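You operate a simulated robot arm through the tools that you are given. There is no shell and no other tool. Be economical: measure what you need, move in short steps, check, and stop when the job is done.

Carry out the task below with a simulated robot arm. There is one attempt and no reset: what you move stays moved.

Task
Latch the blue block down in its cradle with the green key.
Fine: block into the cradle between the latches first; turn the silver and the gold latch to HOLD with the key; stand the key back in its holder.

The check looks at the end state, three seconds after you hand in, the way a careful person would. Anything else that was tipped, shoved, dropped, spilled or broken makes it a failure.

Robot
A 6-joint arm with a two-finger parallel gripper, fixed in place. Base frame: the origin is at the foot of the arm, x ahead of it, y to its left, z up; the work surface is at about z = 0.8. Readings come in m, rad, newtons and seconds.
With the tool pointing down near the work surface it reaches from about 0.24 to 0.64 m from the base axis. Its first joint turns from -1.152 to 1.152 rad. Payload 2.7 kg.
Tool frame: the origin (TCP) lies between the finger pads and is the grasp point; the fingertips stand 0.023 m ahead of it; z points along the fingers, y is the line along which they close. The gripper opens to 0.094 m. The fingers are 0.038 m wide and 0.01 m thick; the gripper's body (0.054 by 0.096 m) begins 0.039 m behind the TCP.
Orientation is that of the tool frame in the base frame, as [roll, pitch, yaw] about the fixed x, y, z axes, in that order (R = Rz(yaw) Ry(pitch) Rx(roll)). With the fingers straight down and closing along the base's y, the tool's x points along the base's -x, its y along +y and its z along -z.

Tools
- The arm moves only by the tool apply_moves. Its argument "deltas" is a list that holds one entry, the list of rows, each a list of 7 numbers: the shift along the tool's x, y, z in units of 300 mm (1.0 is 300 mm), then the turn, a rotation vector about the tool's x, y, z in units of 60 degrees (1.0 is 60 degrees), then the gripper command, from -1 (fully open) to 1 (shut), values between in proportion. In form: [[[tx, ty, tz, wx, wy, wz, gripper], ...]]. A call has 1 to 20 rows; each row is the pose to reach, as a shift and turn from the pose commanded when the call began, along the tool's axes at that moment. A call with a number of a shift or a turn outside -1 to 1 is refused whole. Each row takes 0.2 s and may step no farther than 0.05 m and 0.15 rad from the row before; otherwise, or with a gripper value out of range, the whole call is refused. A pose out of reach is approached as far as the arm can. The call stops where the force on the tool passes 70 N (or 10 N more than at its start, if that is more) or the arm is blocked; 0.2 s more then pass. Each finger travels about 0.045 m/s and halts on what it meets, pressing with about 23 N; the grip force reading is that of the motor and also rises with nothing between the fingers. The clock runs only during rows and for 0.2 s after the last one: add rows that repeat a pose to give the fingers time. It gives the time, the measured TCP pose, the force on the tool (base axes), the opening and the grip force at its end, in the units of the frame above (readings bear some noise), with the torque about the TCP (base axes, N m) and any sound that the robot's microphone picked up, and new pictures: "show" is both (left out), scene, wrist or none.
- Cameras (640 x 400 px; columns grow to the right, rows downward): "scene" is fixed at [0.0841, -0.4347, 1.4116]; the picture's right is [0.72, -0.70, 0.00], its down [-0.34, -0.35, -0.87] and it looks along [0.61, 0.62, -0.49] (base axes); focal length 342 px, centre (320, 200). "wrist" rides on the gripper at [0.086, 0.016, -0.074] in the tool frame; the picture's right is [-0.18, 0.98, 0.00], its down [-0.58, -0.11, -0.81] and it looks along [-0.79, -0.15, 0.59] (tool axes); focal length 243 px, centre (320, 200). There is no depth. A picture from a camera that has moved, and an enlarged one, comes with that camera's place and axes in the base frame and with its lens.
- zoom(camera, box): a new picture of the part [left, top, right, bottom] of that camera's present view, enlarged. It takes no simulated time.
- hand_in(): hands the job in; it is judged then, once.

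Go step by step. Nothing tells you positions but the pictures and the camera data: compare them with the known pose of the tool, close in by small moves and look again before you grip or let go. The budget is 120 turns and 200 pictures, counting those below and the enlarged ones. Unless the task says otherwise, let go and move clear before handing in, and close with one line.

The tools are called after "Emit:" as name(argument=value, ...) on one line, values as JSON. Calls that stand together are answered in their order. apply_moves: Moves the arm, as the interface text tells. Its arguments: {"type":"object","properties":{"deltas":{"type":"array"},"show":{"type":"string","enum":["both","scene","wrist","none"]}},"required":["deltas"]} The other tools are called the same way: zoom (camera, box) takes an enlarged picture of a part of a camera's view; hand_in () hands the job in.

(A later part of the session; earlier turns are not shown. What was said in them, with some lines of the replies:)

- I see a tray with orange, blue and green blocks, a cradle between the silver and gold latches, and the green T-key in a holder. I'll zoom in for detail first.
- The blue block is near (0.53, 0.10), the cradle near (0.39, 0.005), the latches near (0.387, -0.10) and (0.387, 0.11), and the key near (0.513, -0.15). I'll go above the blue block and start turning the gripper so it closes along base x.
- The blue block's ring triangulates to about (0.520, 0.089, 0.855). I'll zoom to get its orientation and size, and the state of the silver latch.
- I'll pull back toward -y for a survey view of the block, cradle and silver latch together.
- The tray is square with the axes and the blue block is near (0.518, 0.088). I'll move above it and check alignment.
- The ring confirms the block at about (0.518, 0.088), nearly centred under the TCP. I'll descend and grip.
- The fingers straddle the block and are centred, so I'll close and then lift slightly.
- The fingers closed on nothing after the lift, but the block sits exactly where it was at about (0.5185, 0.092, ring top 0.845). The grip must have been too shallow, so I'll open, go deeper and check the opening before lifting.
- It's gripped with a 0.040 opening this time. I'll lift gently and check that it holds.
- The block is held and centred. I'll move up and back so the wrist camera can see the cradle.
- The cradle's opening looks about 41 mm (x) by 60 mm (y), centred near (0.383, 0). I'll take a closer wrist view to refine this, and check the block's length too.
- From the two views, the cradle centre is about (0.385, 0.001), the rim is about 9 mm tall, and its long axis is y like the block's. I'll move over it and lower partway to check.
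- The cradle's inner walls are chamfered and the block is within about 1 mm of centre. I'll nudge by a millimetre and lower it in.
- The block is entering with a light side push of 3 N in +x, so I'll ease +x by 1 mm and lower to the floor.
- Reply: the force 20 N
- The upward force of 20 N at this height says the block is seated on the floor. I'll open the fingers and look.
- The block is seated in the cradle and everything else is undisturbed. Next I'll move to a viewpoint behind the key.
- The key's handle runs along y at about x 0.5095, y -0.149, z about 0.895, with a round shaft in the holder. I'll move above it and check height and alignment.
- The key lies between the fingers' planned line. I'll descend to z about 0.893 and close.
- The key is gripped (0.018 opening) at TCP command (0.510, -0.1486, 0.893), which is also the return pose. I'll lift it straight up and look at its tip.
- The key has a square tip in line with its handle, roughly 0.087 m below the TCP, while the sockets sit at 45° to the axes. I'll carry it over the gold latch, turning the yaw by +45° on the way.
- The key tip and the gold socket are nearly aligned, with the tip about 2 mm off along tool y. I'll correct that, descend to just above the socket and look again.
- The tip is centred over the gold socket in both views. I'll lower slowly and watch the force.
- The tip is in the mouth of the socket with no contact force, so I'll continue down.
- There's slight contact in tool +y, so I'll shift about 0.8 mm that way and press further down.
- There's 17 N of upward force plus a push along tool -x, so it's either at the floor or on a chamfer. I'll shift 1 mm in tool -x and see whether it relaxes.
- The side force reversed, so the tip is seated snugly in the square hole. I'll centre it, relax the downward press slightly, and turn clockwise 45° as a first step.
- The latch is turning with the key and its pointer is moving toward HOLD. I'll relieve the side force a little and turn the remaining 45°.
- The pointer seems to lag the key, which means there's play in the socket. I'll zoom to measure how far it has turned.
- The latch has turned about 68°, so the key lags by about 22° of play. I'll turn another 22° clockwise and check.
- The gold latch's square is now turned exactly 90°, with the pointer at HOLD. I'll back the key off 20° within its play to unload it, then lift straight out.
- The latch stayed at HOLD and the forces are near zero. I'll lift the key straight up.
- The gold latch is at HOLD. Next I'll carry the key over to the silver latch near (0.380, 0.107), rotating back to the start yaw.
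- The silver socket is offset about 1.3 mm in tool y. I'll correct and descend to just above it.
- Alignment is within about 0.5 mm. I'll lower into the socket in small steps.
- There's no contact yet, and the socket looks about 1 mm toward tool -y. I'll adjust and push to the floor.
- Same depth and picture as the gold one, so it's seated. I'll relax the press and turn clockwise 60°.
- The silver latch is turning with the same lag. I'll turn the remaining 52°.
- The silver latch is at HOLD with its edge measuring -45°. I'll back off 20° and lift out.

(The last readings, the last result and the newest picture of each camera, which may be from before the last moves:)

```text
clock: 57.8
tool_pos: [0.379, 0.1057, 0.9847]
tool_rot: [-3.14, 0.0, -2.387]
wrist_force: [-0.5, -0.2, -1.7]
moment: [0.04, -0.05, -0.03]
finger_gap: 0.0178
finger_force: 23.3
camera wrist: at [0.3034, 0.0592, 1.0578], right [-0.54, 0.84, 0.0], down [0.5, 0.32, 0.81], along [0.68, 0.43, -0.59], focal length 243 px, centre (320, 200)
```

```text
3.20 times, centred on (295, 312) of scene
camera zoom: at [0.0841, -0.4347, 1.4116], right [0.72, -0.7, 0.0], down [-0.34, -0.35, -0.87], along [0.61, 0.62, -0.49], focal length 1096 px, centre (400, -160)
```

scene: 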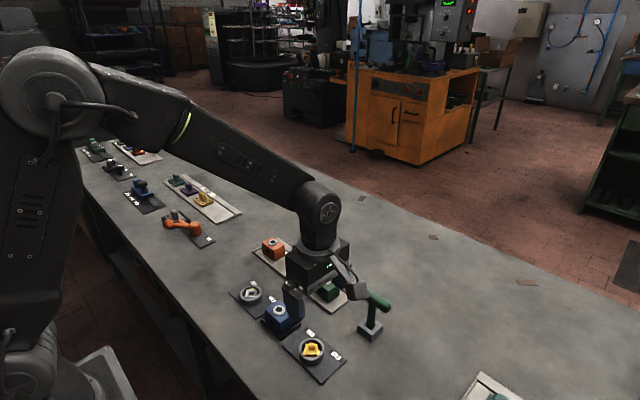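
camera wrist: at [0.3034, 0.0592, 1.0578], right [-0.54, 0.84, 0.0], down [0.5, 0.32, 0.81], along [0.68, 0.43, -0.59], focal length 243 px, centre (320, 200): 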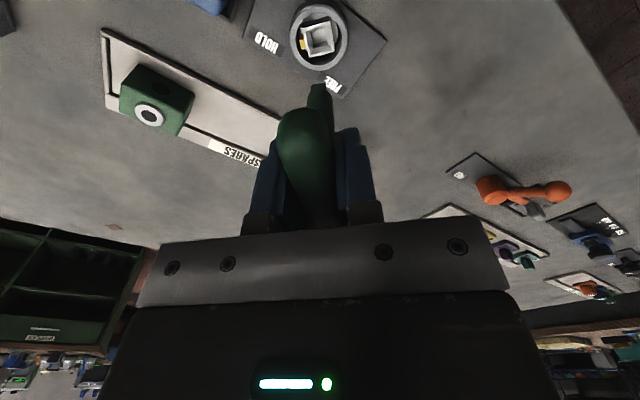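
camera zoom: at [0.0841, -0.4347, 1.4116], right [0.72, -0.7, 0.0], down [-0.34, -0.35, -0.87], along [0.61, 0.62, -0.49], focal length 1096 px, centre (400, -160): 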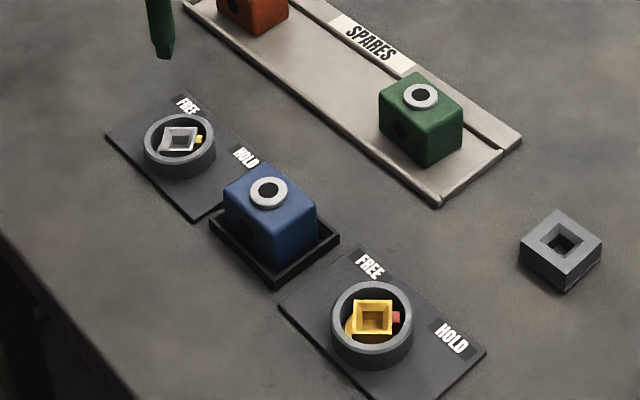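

Both latches read HOLD and the block is in place. I'll carry the key back over its holder at the original yaw.

Emit:
apply_moves(deltas=[[[0.026, -0.092, -0.02, 0, 0, -0.078, 1], [0.053, -0.184, -0.02, 0, 0, -0.156, 1], [0.079, -0.276, -0.02, 0, 0, -0.234, 1], [0.105, -0.368, -0.02, 0, 0, -0.312, 1], [0.132, -0.46, -0.02, 0, 0, -0.39, 1], [0.158, -0.551, -0.02, 0, 0, -0.468, 1], [0.184, -0.643, -0.02, 0, 0, -0.546, 1], [0.211, -0.735, -0.02, 0, 0, -0.624, 1], [0.237, -0.827, -0.02, 0, 0, -0.702, 1], [0.2635, -0.919, -0.02, 0, 0, -0.78, 1], [0.2635, -0.919, 0.08, 0, 0, -0.78, 1], [0.2635, -0.919, 0.08, 0, 0, -0.78, 1]]], show="wrist")

Emit:
zoom(camera="wrist", box=[220, 0, 420, 125])

Emit:
zoom(camera="scene", box=[330, 260, 410, 350])

```text
clock: 60.4
tool_pos: [0.5092, -0.1483, 0.9568]
tool_rot: [3.139, -0.001, -1.571]
wrist_force: [-0.5, 0.7, -1.0]
moment: [0.03, 0.0, 0.0]
finger_gap: 0.0176
finger_force: 23.3
camera wrist: at [0.4925, -0.2337, 1.0313], right [-0.98, 0.18, 0.0], down [0.11, 0.58, 0.81], along [0.15, 0.79, -0.59], focal length 243 px, centre (320, 200)
```

wrist: 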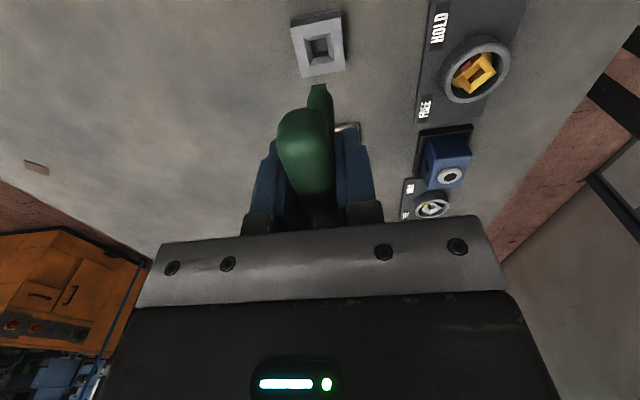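

```text
3.20 times, centred on (320, 62) of wrist
camera zoom: at [0.4925, -0.2337, 1.0313], right [-0.98, 0.18, 0.0], down [0.11, 0.58, 0.81], along [0.15, 0.79, -0.59], focal length 776 px, centre (320, 640)
```

zoom: 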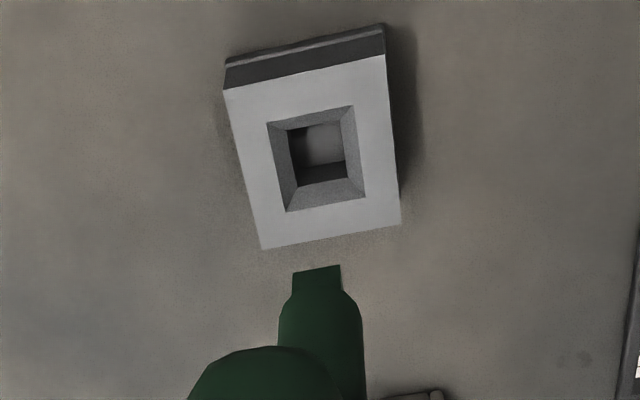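

```text
4.44 times, centred on (370, 305) of scene
camera zoom: at [0.0841, -0.4348, 1.4116], right [0.72, -0.7, 0.0], down [-0.34, -0.35, -0.87], along [0.61, 0.62, -0.49], focal length 1522 px, centre (98, -267)
```

zoom: 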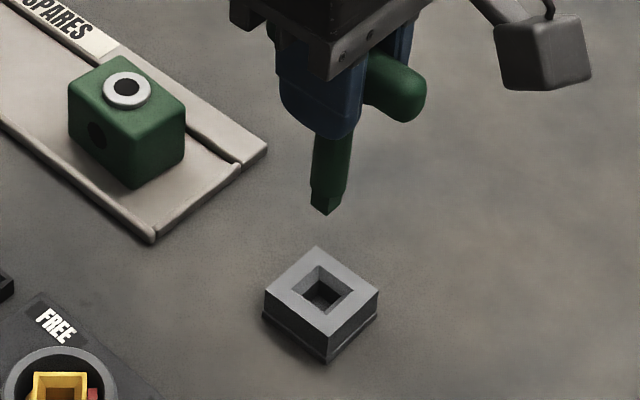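

The key has tilted about 3° in the grip, with its tip about 4 mm toward +y. I'll tilt the gripper 3° about tool y to bring the key upright and recheck.

Emit:
apply_moves(deltas=[[[0, 0, 0, 0, 0.025, 0, 1], [0, 0, 0.03, 0, 0.05, 0, 1], [0, 0, 0.06, 0, 0.05, 0, 1], [0, 0, 0.06, 0, 0.05, 0, 1]]], show="none")

Emit:
zoom(camera="wrist", box=[220, 0, 420, 125])

Emit:
zoom(camera="scene", box=[340, 280, 400, 345])

```text
clock: 61.4
tool_pos: [0.5091, -0.1494, 0.9409]
tool_rot: [3.14, -0.053, -1.571]
wrist_force: [-0.9, 0.0, -1.2]
moment: [-0.03, -0.04, 0.01]
finger_gap: 0.0177
finger_force: 22.6
```

```text
3.20 times, centred on (320, 62) of wrist
camera zoom: at [0.4923, -0.2303, 1.0192], right [-0.98, 0.18, -0.01], down [0.11, 0.62, 0.77], along [0.15, 0.76, -0.63], focal length 776 px, centre (320, 640)
```

zoom: 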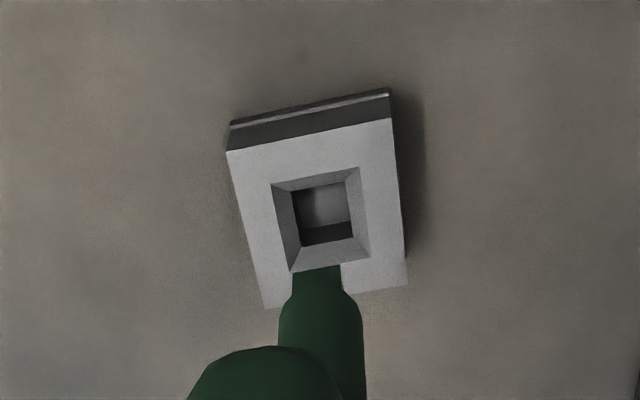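

```text
6.15 times, centred on (370, 312) of scene
camera zoom: at [0.0841, -0.4347, 1.4116], right [0.72, -0.7, 0.0], down [-0.34, -0.35, -0.87], along [0.61, 0.62, -0.49], focal length 2108 px, centre (12, -492)
```

zoom: 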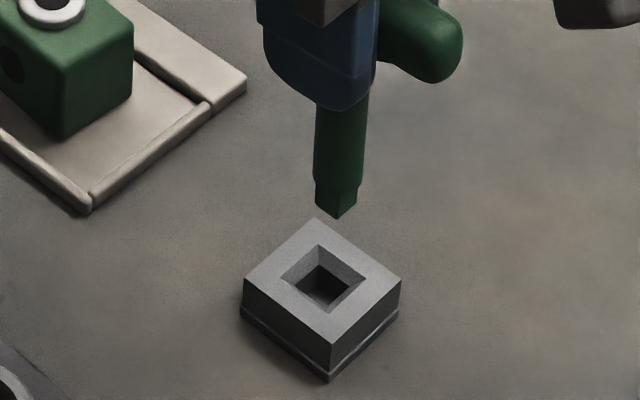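

The tip and holder hole now agree within a millimetre in both views. I'll lower vertically until the tip enters the mouth.

Emit:
apply_moves(deltas=[[[-0.004, 0, 0.04, 0, 0, 0, 1], [-0.006, 0, 0.08, 0, 0, 0, 1], [-0.008, -0.001, 0.11, 0, 0, 0, 1], [-0.009, -0.001, 0.13, 0, 0, 0, 1], [-0.009, -0.001, 0.13, 0, 0, 0, 1]]], show="none")

Emit:
zoom(camera="wrist", box=[220, 0, 420, 125])

Emit:
zoom(camera="scene", box=[340, 280, 400, 345])

```text
clock: 62.6
tool_pos: [0.5106, -0.1477, 0.9012]
tool_rot: [-3.141, -0.053, -1.571]
wrist_force: [0.8, 0.2, -1.7]
moment: [-0.01, 0.02, -0.01]
finger_gap: 0.0175
finger_force: 22.4
```

```text
3.20 times, centred on (320, 62) of wrist
camera zoom: at [0.4922, -0.2296, 0.9803], right [-0.98, 0.18, -0.01], down [0.11, 0.62, 0.77], along [0.15, 0.76, -0.63], focal length 776 px, centre (320, 640)
```

zoom: 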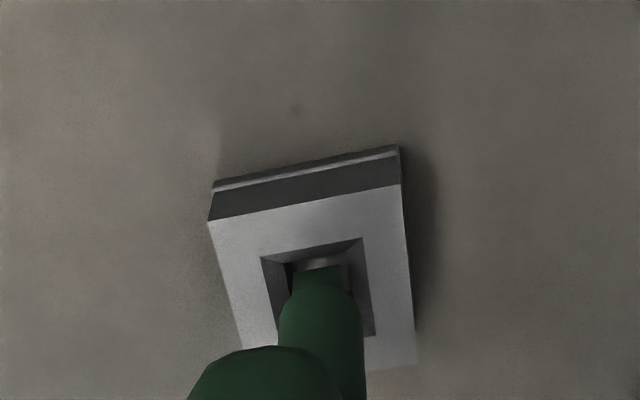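

```text
6.15 times, centred on (370, 312) of scene
camera zoom: at [0.0841, -0.4347, 1.4116], right [0.72, -0.7, 0.0], down [-0.34, -0.35, -0.87], along [0.61, 0.62, -0.49], focal length 2108 px, centre (12, -492)
```

zoom: 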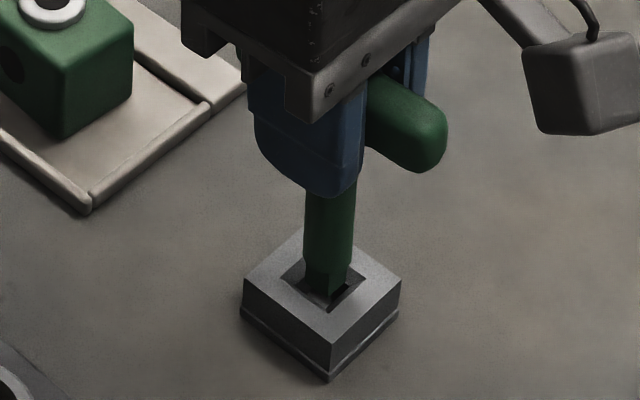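

The tip is in the holder's mouth with no contact. I'll go down to its resting depth.

Emit:
apply_moves(deltas=[[[-0.001, 0, 0.01, 0, 0, 0, 1], [-0.001, 0, 0.02, 0, 0, 0, 1], [-0.002, 0, 0.03, 0, 0, 0, 1], [-0.002, 0, 0.03, 0, 0, 0, 1]]], show="none")

Emit:
zoom(camera="scene", box=[340, 280, 400, 345])

```text
clock: 63.6
tool_pos: [0.5098, -0.1482, 0.8932]
tool_rot: [-3.139, -0.053, -1.571]
wrist_force: [0.1, -0.1, -1.1]
moment: [0.03, -0.03, 0.02]
finger_gap: 0.0179
finger_force: 23.1
```

```text
6.15 times, centred on (370, 312) of scene
camera zoom: at [0.0841, -0.4347, 1.4116], right [0.72, -0.7, 0.0], down [-0.34, -0.35, -0.87], along [0.61, 0.62, -0.49], focal length 2108 px, centre (12, -492)
```

zoom: 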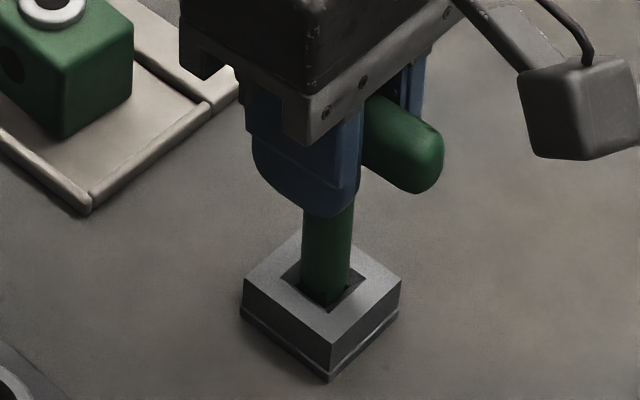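

It isn't on the bottom yet, so I'll lower another 3 mm and watch the force.

Emit:
apply_moves(deltas=[[[0, 0, 0.004, 0, 0, 0, 1], [0, 0, 0.007, 0, 0, 0, 1], [-0.001, 0, 0.01, 0, 0, 0, 1], [-0.001, 0, 0.01, 0, 0, 0, 1]]], show="none")

```text
clock: 64.6
tool_pos: [0.509, -0.1492, 0.8894]
tool_rot: [-3.14, -0.052, -1.572]
wrist_force: [-0.1, -0.5, 1.9]
moment: [0.02, 0.06, 0.02]
finger_gap: 0.0178
finger_force: 23.6
```

Contact has just started at the bottom. I'll open the fingers gently and look before lifting.

Emit:
apply_moves(deltas=[[[0, 0, 0.001, 0, 0, 0, 0.5], [0, 0, 0.001, 0, 0, 0, 0.3], [0, 0, 0.001, 0, 0, 0, 0.1], [0, 0, 0.001, 0, 0, 0, 0], [0, 0, 0.001, 0, 0, 0, 0]]], show="wrist")

Emit:
zoom(camera="scene", box=[335, 260, 405, 345])

```text
clock: 65.8
tool_pos: [0.5089, -0.1491, 0.8904]
tool_rot: [-3.141, -0.052, -1.571]
wrist_force: [0.6, 0.2, 0.5]
moment: [0.02, 0.0, -0.02]
finger_gap: 0.0469
finger_force: 0.0
camera wrist: at [0.492, -0.2301, 0.9682], right [-0.98, 0.18, -0.01], down [0.11, 0.62, 0.77], along [0.15, 0.76, -0.63], focal length 243 px, centre (320, 200)
```

wrist: 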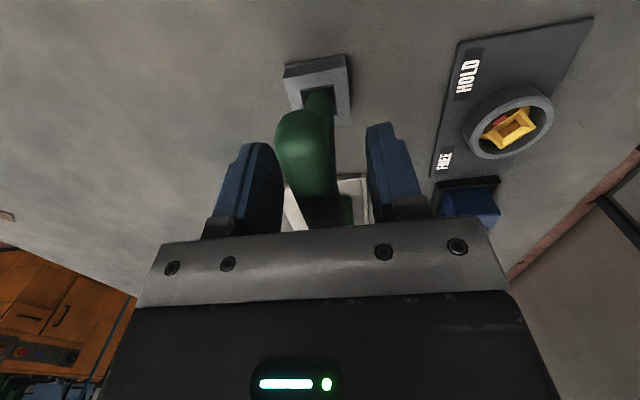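

```text
4.71 times, centred on (370, 302) of scene
camera zoom: at [0.0841, -0.4347, 1.4116], right [0.72, -0.7, 0.0], down [-0.34, -0.35, -0.87], along [0.61, 0.62, -0.49], focal length 1612 px, centre (85, -282)
```

zoom: 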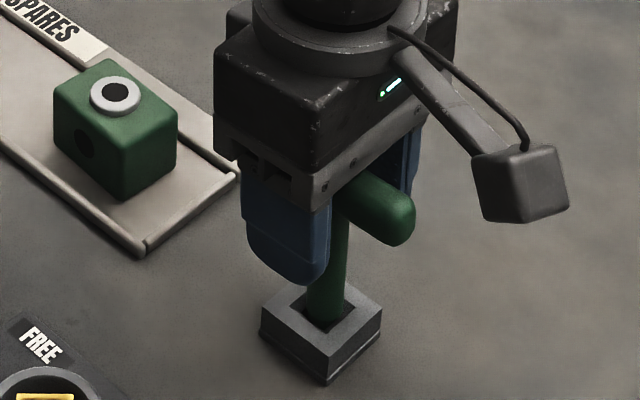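

The key stands on its own. I'll lift the open gripper vertically and back away for a final look.

Emit:
apply_moves(deltas=[[[0.001, 0, -0.03, 0, 0, 0, -0.1], [0.004, 0, -0.08, 0, 0, 0, -0.2], [0.009, 0, -0.17, 0, 0, 0, -0.3], [0.015, 0, -0.28, 0, 0, 0, -0.6], [0.02, 0, -0.4, 0, 0, 0, -1], [0.1, 0, -0.5, 0, -0.05, 0, -1], [0.2, 0, -0.5, 0, -0.05, 0, -1], [0.3, 0, -0.5, 0, -0.05, 0, -1], [0.3, 0, -0.5, 0, -0.05, 0, -1]]])

Emit:
zoom(camera="scene", box=[225, 250, 415, 385])

Emit:
zoom(camera="wrist", box=[220, 0, 520, 190])

```text
clock: 67.8
tool_pos: [0.5079, -0.2302, 1.0459]
tool_rot: [3.141, 0.0, -1.569]
wrist_force: [-0.6, 0.3, 0.8]
moment: [0.0, 0.0, 0.0]
finger_gap: 0.0937
finger_force: 0.2
camera wrist: at [0.492, -0.3149, 1.119], right [-0.98, 0.18, 0.0], down [0.11, 0.58, 0.81], along [0.15, 0.79, -0.59], focal length 243 px, centre (320, 200)
```

scene: 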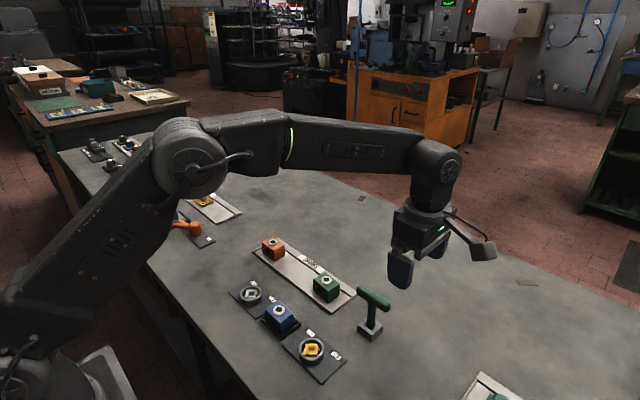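
wrist: 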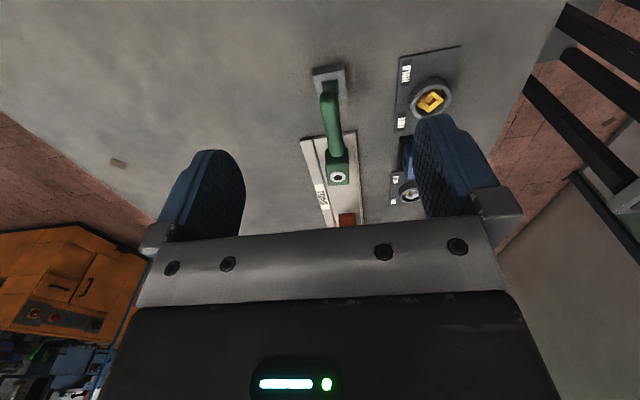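

```text
2.96 times, centred on (320, 318) of scene
camera zoom: at [0.0841, -0.4348, 1.4116], right [0.72, -0.7, 0.0], down [-0.34, -0.35, -0.87], along [0.61, 0.62, -0.49], focal length 1015 px, centre (320, -148)
```

zoom: 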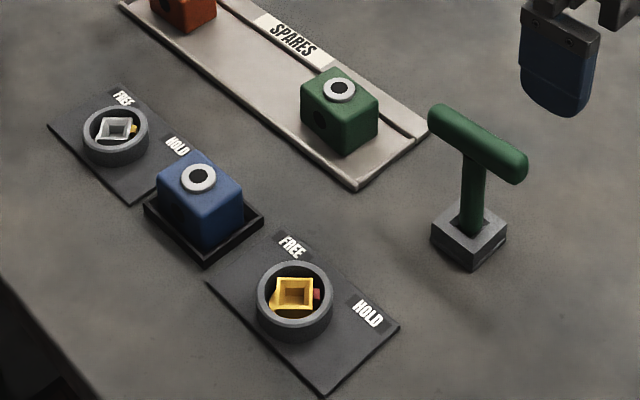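

```text
2.11 times, centred on (370, 95) of wrist
camera zoom: at [0.492, -0.3149, 1.119], right [-0.98, 0.18, 0.0], down [0.11, 0.58, 0.81], along [0.15, 0.79, -0.59], focal length 511 px, centre (215, 421)
```

zoom: 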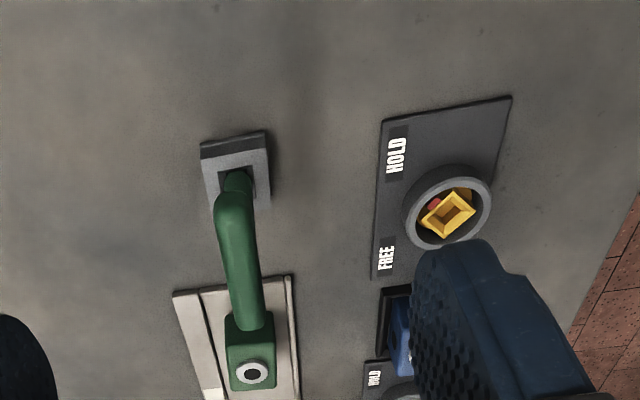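

The key stands upright in its holder and the block sits in the cradle. I'll take one last close look at the latches and block before handing in.

Emit:
zoom(camera="scene", box=[228, 275, 288, 330])

Emit:
zoom(camera="scene", box=[285, 320, 350, 385])

```text
7.27 times, centred on (258, 302) of scene
camera zoom: at [0.0841, -0.4348, 1.4116], right [0.72, -0.7, 0.0], down [-0.34, -0.35, -0.87], along [0.61, 0.62, -0.49], focal length 2491 px, centre (771, -546)
```

zoom: 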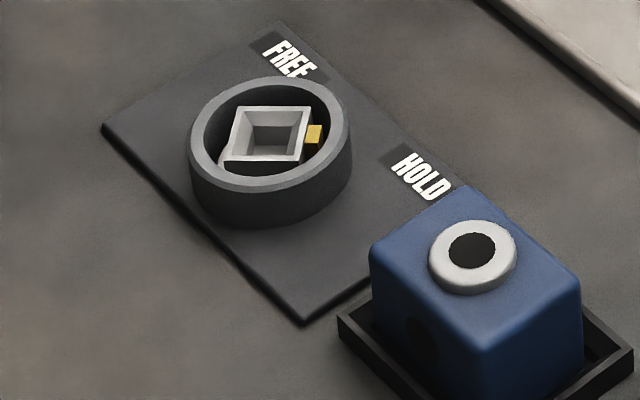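

```text
6.15 times, centred on (318, 352) of scene
camera zoom: at [0.0841, -0.4348, 1.4116], right [0.72, -0.7, 0.0], down [-0.34, -0.35, -0.87], along [0.61, 0.62, -0.49], focal length 2108 px, centre (335, -738)
```

zoom: 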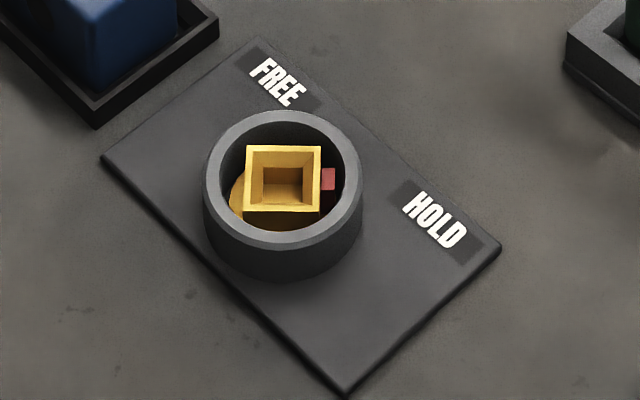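

Both pointers are at HOLD, the block is seated, the key is back in its holder and the gripper is clear, so I'm handing in.

Emit:
hand_in()

```text
The job is handed in.
```

The blue block is seated in its cradle, the silver and gold latches are both at HOLD, and the green key is standing in its holder. In the last pictures nothing else looked moved.
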